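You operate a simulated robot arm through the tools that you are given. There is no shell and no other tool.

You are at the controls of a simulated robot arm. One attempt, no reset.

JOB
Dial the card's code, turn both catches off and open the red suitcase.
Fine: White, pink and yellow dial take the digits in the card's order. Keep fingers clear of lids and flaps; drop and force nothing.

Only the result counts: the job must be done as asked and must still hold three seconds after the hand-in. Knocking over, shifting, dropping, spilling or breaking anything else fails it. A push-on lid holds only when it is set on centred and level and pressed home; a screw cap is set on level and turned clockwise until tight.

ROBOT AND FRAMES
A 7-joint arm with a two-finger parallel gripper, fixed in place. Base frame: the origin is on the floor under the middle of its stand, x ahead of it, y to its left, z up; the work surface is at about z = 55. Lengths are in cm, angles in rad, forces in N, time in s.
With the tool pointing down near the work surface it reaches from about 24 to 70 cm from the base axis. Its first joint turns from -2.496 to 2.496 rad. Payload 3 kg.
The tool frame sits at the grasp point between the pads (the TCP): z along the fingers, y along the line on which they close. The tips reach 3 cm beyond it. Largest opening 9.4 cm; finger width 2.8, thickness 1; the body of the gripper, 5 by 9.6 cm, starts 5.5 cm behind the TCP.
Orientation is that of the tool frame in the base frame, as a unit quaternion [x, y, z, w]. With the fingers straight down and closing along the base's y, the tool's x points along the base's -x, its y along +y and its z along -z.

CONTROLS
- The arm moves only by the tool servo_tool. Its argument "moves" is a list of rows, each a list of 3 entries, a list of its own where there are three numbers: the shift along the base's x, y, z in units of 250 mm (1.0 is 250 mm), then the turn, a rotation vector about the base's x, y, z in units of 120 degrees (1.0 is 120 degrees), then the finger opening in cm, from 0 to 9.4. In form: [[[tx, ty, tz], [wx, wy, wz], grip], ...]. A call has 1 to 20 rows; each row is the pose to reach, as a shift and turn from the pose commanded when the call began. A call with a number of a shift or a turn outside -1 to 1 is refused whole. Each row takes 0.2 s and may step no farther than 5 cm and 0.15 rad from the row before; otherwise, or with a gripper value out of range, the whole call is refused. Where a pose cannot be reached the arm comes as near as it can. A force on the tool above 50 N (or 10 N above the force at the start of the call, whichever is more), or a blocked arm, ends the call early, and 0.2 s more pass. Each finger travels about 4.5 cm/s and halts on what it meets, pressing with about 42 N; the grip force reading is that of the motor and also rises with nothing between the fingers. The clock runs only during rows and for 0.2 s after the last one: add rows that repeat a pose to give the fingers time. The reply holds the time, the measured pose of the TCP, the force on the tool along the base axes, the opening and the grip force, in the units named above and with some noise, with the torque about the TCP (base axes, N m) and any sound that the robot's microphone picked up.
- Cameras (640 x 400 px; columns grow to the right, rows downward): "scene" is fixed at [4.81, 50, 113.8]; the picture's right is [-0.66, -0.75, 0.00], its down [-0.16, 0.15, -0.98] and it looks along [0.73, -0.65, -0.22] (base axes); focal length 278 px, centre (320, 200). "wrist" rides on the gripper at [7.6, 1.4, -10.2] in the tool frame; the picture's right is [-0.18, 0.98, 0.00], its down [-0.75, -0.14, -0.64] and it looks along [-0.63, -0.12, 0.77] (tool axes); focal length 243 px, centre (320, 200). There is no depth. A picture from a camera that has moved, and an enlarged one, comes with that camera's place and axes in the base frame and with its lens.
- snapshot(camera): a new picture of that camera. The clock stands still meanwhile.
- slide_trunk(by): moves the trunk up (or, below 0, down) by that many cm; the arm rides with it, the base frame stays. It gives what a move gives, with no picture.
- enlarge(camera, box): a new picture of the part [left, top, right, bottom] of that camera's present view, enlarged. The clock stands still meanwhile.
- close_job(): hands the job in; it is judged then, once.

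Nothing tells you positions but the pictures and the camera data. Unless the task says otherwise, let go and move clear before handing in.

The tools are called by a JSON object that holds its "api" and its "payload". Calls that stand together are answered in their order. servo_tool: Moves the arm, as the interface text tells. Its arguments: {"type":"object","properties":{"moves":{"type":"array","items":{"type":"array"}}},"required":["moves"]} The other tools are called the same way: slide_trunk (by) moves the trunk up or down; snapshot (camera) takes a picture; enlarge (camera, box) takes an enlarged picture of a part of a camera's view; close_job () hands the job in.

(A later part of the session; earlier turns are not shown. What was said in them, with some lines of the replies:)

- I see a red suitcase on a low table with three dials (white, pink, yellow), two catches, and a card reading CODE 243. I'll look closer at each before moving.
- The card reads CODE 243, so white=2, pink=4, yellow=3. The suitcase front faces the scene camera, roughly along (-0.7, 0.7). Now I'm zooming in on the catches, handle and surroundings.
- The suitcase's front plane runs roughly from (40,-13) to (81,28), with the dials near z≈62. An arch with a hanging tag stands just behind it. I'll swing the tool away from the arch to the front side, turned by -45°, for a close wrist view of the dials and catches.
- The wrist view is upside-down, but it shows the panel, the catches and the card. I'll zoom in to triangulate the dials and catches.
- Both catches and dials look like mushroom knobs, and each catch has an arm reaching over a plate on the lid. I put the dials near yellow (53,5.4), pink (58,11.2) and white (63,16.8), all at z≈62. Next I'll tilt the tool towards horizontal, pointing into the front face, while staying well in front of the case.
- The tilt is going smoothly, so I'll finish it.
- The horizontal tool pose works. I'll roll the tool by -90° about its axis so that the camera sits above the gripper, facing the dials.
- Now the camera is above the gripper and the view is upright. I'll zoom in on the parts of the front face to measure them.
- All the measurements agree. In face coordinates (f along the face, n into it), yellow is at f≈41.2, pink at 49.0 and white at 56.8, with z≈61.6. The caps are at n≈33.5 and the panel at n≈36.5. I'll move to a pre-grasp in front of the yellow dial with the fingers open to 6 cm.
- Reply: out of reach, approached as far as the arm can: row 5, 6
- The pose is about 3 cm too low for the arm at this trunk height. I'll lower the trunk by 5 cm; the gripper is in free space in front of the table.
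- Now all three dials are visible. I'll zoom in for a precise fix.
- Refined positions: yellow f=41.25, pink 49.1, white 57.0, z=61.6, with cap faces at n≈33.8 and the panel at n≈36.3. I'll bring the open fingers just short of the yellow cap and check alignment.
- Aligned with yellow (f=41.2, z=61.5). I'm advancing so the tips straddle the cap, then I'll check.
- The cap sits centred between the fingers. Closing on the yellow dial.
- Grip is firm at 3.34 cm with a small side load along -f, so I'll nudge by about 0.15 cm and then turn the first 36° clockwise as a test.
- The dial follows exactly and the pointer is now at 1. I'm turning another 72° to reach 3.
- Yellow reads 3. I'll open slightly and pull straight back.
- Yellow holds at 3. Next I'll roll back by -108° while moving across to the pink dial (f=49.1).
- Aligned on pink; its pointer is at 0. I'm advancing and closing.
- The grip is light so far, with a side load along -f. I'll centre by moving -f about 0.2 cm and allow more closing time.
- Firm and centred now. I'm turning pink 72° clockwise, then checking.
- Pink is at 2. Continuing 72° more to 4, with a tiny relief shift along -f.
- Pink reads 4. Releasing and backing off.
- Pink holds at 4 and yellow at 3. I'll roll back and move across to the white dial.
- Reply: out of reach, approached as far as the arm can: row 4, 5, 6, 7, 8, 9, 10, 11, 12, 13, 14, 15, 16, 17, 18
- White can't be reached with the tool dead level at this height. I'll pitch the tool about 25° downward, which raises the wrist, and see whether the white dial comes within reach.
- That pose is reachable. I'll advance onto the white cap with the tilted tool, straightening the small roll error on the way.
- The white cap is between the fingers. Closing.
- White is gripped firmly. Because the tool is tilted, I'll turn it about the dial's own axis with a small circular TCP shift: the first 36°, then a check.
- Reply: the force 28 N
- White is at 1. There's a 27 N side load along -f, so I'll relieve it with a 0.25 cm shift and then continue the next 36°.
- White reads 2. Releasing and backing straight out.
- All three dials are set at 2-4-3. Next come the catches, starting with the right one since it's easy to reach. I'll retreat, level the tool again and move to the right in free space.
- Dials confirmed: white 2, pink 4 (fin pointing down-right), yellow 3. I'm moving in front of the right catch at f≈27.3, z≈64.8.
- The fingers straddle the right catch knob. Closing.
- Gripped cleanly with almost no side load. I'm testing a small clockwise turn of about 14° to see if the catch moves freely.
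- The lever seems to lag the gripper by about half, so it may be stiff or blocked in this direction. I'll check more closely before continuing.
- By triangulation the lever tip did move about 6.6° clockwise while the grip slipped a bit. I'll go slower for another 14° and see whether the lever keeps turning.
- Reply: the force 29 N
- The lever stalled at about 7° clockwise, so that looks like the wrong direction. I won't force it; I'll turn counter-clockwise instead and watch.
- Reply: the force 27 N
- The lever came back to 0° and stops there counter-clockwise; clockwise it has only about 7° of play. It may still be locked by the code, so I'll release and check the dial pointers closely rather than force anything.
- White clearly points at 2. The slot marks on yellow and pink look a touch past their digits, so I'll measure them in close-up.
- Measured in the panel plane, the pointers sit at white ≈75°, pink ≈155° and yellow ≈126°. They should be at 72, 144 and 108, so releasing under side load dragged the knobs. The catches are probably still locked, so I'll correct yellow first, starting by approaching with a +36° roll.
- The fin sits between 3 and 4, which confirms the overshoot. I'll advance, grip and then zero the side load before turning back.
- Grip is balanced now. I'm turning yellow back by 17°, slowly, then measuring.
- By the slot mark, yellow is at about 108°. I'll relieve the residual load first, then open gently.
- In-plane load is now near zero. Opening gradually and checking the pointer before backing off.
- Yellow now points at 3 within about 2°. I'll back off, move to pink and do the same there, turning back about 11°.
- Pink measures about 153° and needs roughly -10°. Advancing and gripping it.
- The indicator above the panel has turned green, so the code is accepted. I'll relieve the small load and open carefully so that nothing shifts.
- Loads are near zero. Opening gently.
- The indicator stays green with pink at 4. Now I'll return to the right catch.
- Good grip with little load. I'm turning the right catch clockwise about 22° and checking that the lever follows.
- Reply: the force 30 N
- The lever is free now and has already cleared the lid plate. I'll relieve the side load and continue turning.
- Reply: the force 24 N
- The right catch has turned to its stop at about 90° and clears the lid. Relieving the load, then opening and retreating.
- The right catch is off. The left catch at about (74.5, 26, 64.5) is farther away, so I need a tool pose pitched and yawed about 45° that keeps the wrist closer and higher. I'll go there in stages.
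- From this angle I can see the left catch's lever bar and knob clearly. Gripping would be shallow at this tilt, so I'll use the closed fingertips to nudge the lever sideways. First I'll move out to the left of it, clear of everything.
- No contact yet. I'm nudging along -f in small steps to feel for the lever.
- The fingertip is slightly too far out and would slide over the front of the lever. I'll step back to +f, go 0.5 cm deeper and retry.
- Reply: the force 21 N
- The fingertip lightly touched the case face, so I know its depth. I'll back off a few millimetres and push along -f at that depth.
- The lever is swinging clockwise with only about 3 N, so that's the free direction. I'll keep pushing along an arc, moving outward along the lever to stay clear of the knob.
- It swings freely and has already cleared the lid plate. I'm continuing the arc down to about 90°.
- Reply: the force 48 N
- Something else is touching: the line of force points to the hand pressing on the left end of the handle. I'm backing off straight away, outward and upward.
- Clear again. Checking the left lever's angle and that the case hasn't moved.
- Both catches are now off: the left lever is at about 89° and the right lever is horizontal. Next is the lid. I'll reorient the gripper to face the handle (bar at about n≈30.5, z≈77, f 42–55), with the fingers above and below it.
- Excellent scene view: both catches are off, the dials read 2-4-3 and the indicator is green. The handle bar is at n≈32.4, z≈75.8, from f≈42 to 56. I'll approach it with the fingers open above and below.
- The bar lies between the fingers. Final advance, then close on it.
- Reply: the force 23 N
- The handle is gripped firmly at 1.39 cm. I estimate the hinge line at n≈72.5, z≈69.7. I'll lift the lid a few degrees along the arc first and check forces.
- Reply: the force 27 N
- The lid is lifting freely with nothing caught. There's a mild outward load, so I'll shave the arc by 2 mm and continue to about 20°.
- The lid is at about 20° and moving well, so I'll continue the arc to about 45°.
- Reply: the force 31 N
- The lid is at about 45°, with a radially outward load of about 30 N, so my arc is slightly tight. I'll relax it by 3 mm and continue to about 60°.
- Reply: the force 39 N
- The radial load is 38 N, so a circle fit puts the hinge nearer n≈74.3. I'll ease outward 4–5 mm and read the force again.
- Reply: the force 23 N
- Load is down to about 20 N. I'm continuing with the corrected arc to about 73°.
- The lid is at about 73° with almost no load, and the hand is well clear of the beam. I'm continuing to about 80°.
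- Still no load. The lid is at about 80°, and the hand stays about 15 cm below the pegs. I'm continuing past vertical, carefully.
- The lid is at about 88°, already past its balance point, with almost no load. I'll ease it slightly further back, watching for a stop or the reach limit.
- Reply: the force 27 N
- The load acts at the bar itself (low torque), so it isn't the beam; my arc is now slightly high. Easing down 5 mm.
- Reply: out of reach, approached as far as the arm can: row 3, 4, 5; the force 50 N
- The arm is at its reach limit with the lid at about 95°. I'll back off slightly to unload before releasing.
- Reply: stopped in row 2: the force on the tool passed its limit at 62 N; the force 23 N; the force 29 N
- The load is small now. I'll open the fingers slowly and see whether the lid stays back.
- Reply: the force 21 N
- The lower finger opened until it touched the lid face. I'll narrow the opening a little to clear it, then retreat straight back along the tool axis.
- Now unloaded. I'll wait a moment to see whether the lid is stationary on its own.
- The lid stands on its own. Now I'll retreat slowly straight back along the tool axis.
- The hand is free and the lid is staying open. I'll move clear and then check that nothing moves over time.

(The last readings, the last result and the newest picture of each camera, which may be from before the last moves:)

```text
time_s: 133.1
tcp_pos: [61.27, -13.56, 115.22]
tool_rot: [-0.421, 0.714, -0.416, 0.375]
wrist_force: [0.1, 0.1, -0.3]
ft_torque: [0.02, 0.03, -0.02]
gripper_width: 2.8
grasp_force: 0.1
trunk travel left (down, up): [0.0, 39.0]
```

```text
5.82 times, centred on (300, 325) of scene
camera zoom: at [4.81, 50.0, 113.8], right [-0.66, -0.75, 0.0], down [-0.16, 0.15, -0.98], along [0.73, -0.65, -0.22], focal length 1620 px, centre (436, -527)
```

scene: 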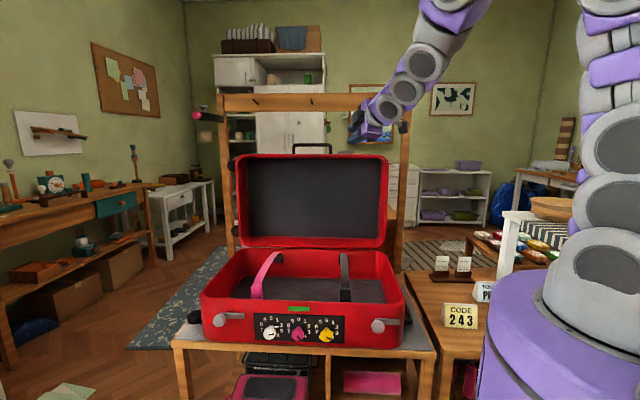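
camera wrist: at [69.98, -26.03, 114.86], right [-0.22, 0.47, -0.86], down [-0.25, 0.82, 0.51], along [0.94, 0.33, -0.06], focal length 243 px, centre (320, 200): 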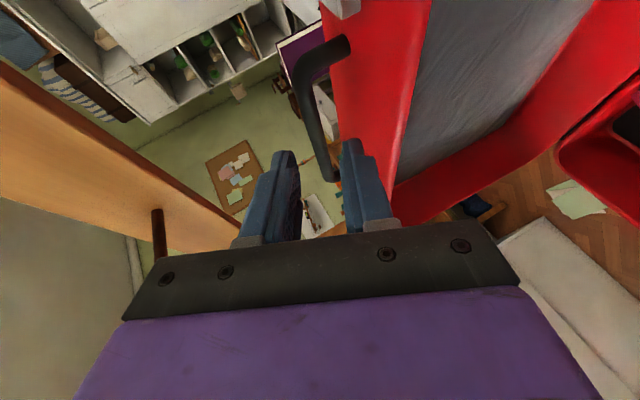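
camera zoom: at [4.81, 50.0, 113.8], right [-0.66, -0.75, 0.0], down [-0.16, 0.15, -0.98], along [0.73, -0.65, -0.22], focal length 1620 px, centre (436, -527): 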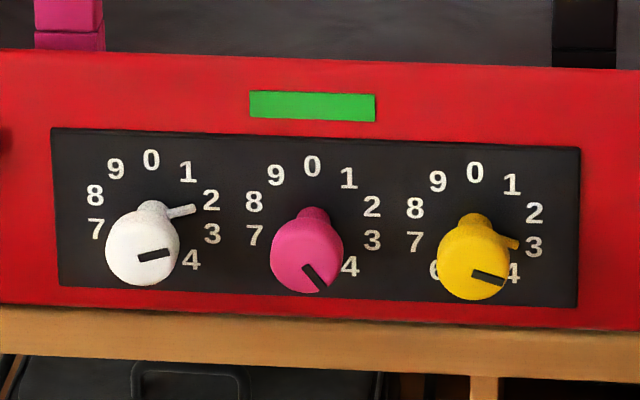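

The dials read 2-4-3, the indicator is green, both catches are off and the lid is open. I'll move the hand farther away, let a few seconds pass, and confirm that the lid and the hanging tag are undisturbed.

{"api": "servo_tool", "payload": {"moves": [[[-0.1, 0.06, 0.02], [0, 0, 0], 2.8], [[-0.2, 0.12, 0.04], [0, 0, 0], 2.8], [[-0.3, 0.18, 0.06], [0, 0, 0], 2.8], [[-0.4, 0.22, 0.08], [0, 0, 0], 2.8], [[-0.5, 0.24, 0.1], [0, 0, 0], 2.8], [[-0.5, 0.24, 0.1], [0, 0, 0], 2.8], [[-0.5, 0.24, 0.1], [0, 0, 0], 2.8], [[-0.5, 0.24, 0.1], [0, 0, 0], 2.8], [[-0.5, 0.24, 0.1], [0, 0, 0], 2.8], [[-0.5, 0.24, 0.1], [0, 0, 0], 2.8], [[-0.5, 0.24, 0.1], [0, 0, 0], 2.8], [[-0.5, 0.24, 0.1], [0, 0, 0], 2.8], [[-0.5, 0.24, 0.1], [0, 0, 0], 2.8], [[-0.5, 0.24, 0.1], [0, 0, 0], 2.8], [[-0.5, 0.24, 0.1], [0, 0, 0], 2.8], [[-0.5, 0.24, 0.1], [0, 0, 0], 2.8], [[-0.5, 0.24, 0.1], [0, 0, 0], 2.8], [[-0.5, 0.24, 0.1], [0, 0, 0], 2.8]]}}

{"api": "snapshot", "payload": {"camera": "scene"}}

{"api": "enlarge", "payload": {"camera": "scene", "box": [180, 130, 430, 360]}}

```text
time_s: 137.1
tcp_pos: [52.22, -7.65, 112.67]
tool_rot: [-0.434, 0.735, -0.387, 0.349]
wrist_force: [0.6, -0.4, -0.4]
ft_torque: [0.0, -0.01, 0.0]
gripper_width: 2.82
grasp_force: 0.1
out of reach, approached as far as the arm can: row 5, 6, 7, 8, 9, 10, 11, 12, 13, 14, 15, 16, 17, 18
trunk travel left (down, up): [0.0, 39.0]
stopped in row 18: the arm was blocked; the commanded pose is now the measured one
```

```text
taken
```

scene: 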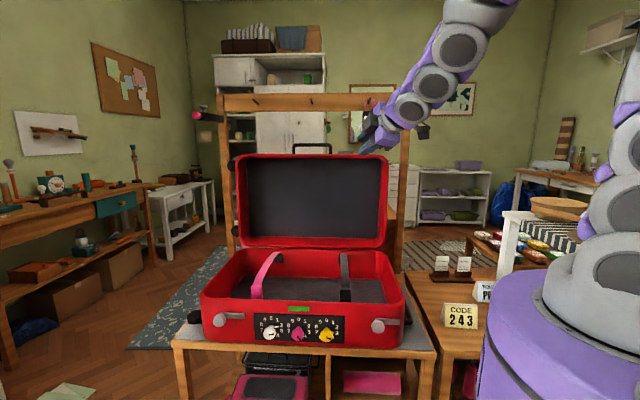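

```text
1.74 times, centred on (305, 245) of scene
camera zoom: at [4.81, 50.0, 113.8], right [-0.66, -0.75, 0.0], down [-0.16, 0.15, -0.98], along [0.73, -0.65, -0.22], focal length 484 px, centre (346, 122)
```

zoom: 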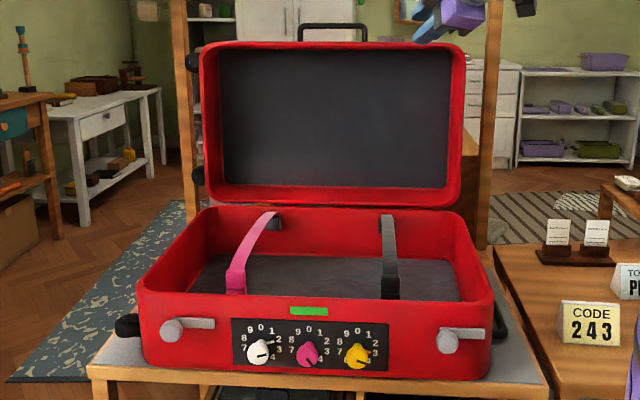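

The lid hasn't moved over 4 s. The arm just ran into its own joint range in free air. I'll move it up a little to see the hanging tag behind it.

{"api": "servo_tool", "payload": {"moves": [[[0.02, 0, 0.08], [0, 0, 0], 2.8], [[0.04, 0, 0.16], [0, 0, 0], 2.8], [[0.06, 0, 0.24], [0, 0, 0], 2.8], [[0.06, 0, 0.32], [0, 0, 0], 2.8], [[0.06, 0, 0.4], [0, 0, 0], 2.8]]}}

{"api": "snapshot", "payload": {"camera": "scene"}}

{"api": "enlarge", "payload": {"camera": "scene", "box": [200, 70, 440, 230]}}

{"api": "snapshot", "payload": {"camera": "wrist"}}

```text
time_s: 138.3
tcp_pos: [53.51, -8.13, 122.93]
tool_rot: [-0.433, 0.733, -0.392, 0.348]
wrist_force: [-0.4, -0.5, 0.5]
ft_torque: [-0.02, 0.01, -0.02]
gripper_width: 2.78
grasp_force: 0.0
trunk travel left (down, up): [0.0, 39.0]
```

```text
taken
```

scene: 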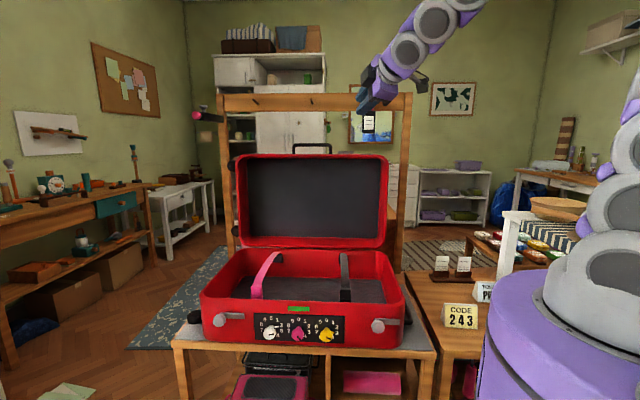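

```text
2.50 times, centred on (320, 150) of scene
camera zoom: at [4.81, 50.0, 113.8], right [-0.66, -0.75, 0.0], down [-0.16, 0.15, -0.98], along [0.73, -0.65, -0.22], focal length 696 px, centre (320, 325)
```

zoom: 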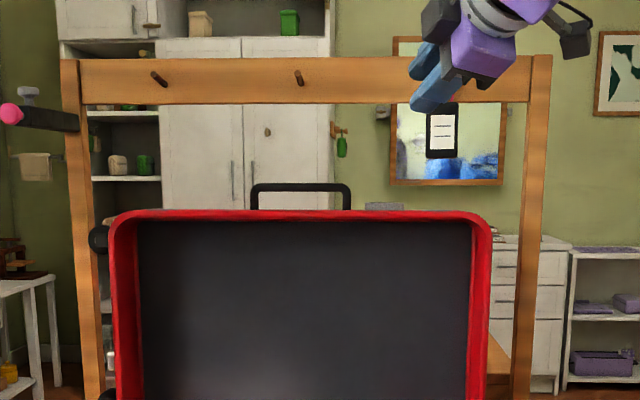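

```text
taken
camera wrist: at [41.34, -11.63, 125.06], right [-0.29, 0.48, -0.83], down [-0.21, 0.82, 0.54], along [0.94, 0.32, -0.13], focal length 243 px, centre (320, 200)
```

wrist: 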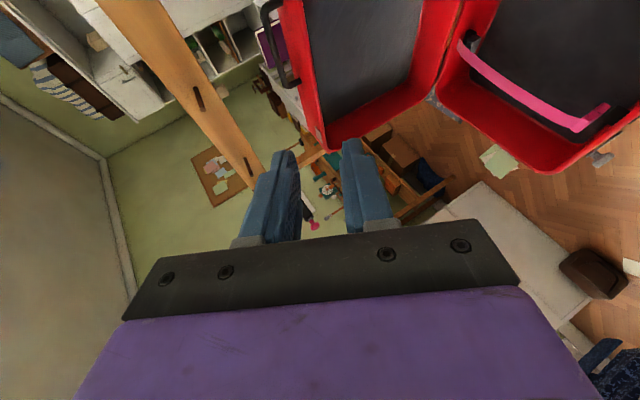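

The lid has stood open and still for several seconds. The code reads 2-4-3 with the indicator green, both catches are turned off, the tag and everything else are undisturbed, and the gripper is clear. Handing in the job.

{"api": "close_job", "payload": {}}

```text
The job is handed in.
```

The red suitcase is open and I've handed the job in; I don't have the verdict. When I last looked, the lid had stood open on its own for several seconds. The dials read white 2, pink 4, yellow 3 with the indicator green, and both catches were turned off.

A few things along the way did not go cleanly:

- **Dials:** the first time round, the knobs turned a little as I let go. Yellow and pink ended well past their digits, and the right catch stayed locked. I reset those two, and the indicator then turned green. White sits about 4° past 2, which the lock accepted.
- **Right catch:** before I saw it was locked, I turned it both ways. The grip slipped on the knob rather than forcing it.
- **Handle bump:** while I pushed the left catch over, the hand pressed on the handle with just under 50 N. I backed off at once, and the case had not shifted.
- **Lid:** near full opening the arm reached its limit, and the force on the handle peaked at 62 N before it stopped itself. I unloaded it before letting go. As I let go, a finger pressed on the lid's front face with about 20 N until I narrowed the grip.

Nothing else looked moved or knocked, the tag still hung on its peg, and the gripper was clear when I handed in.
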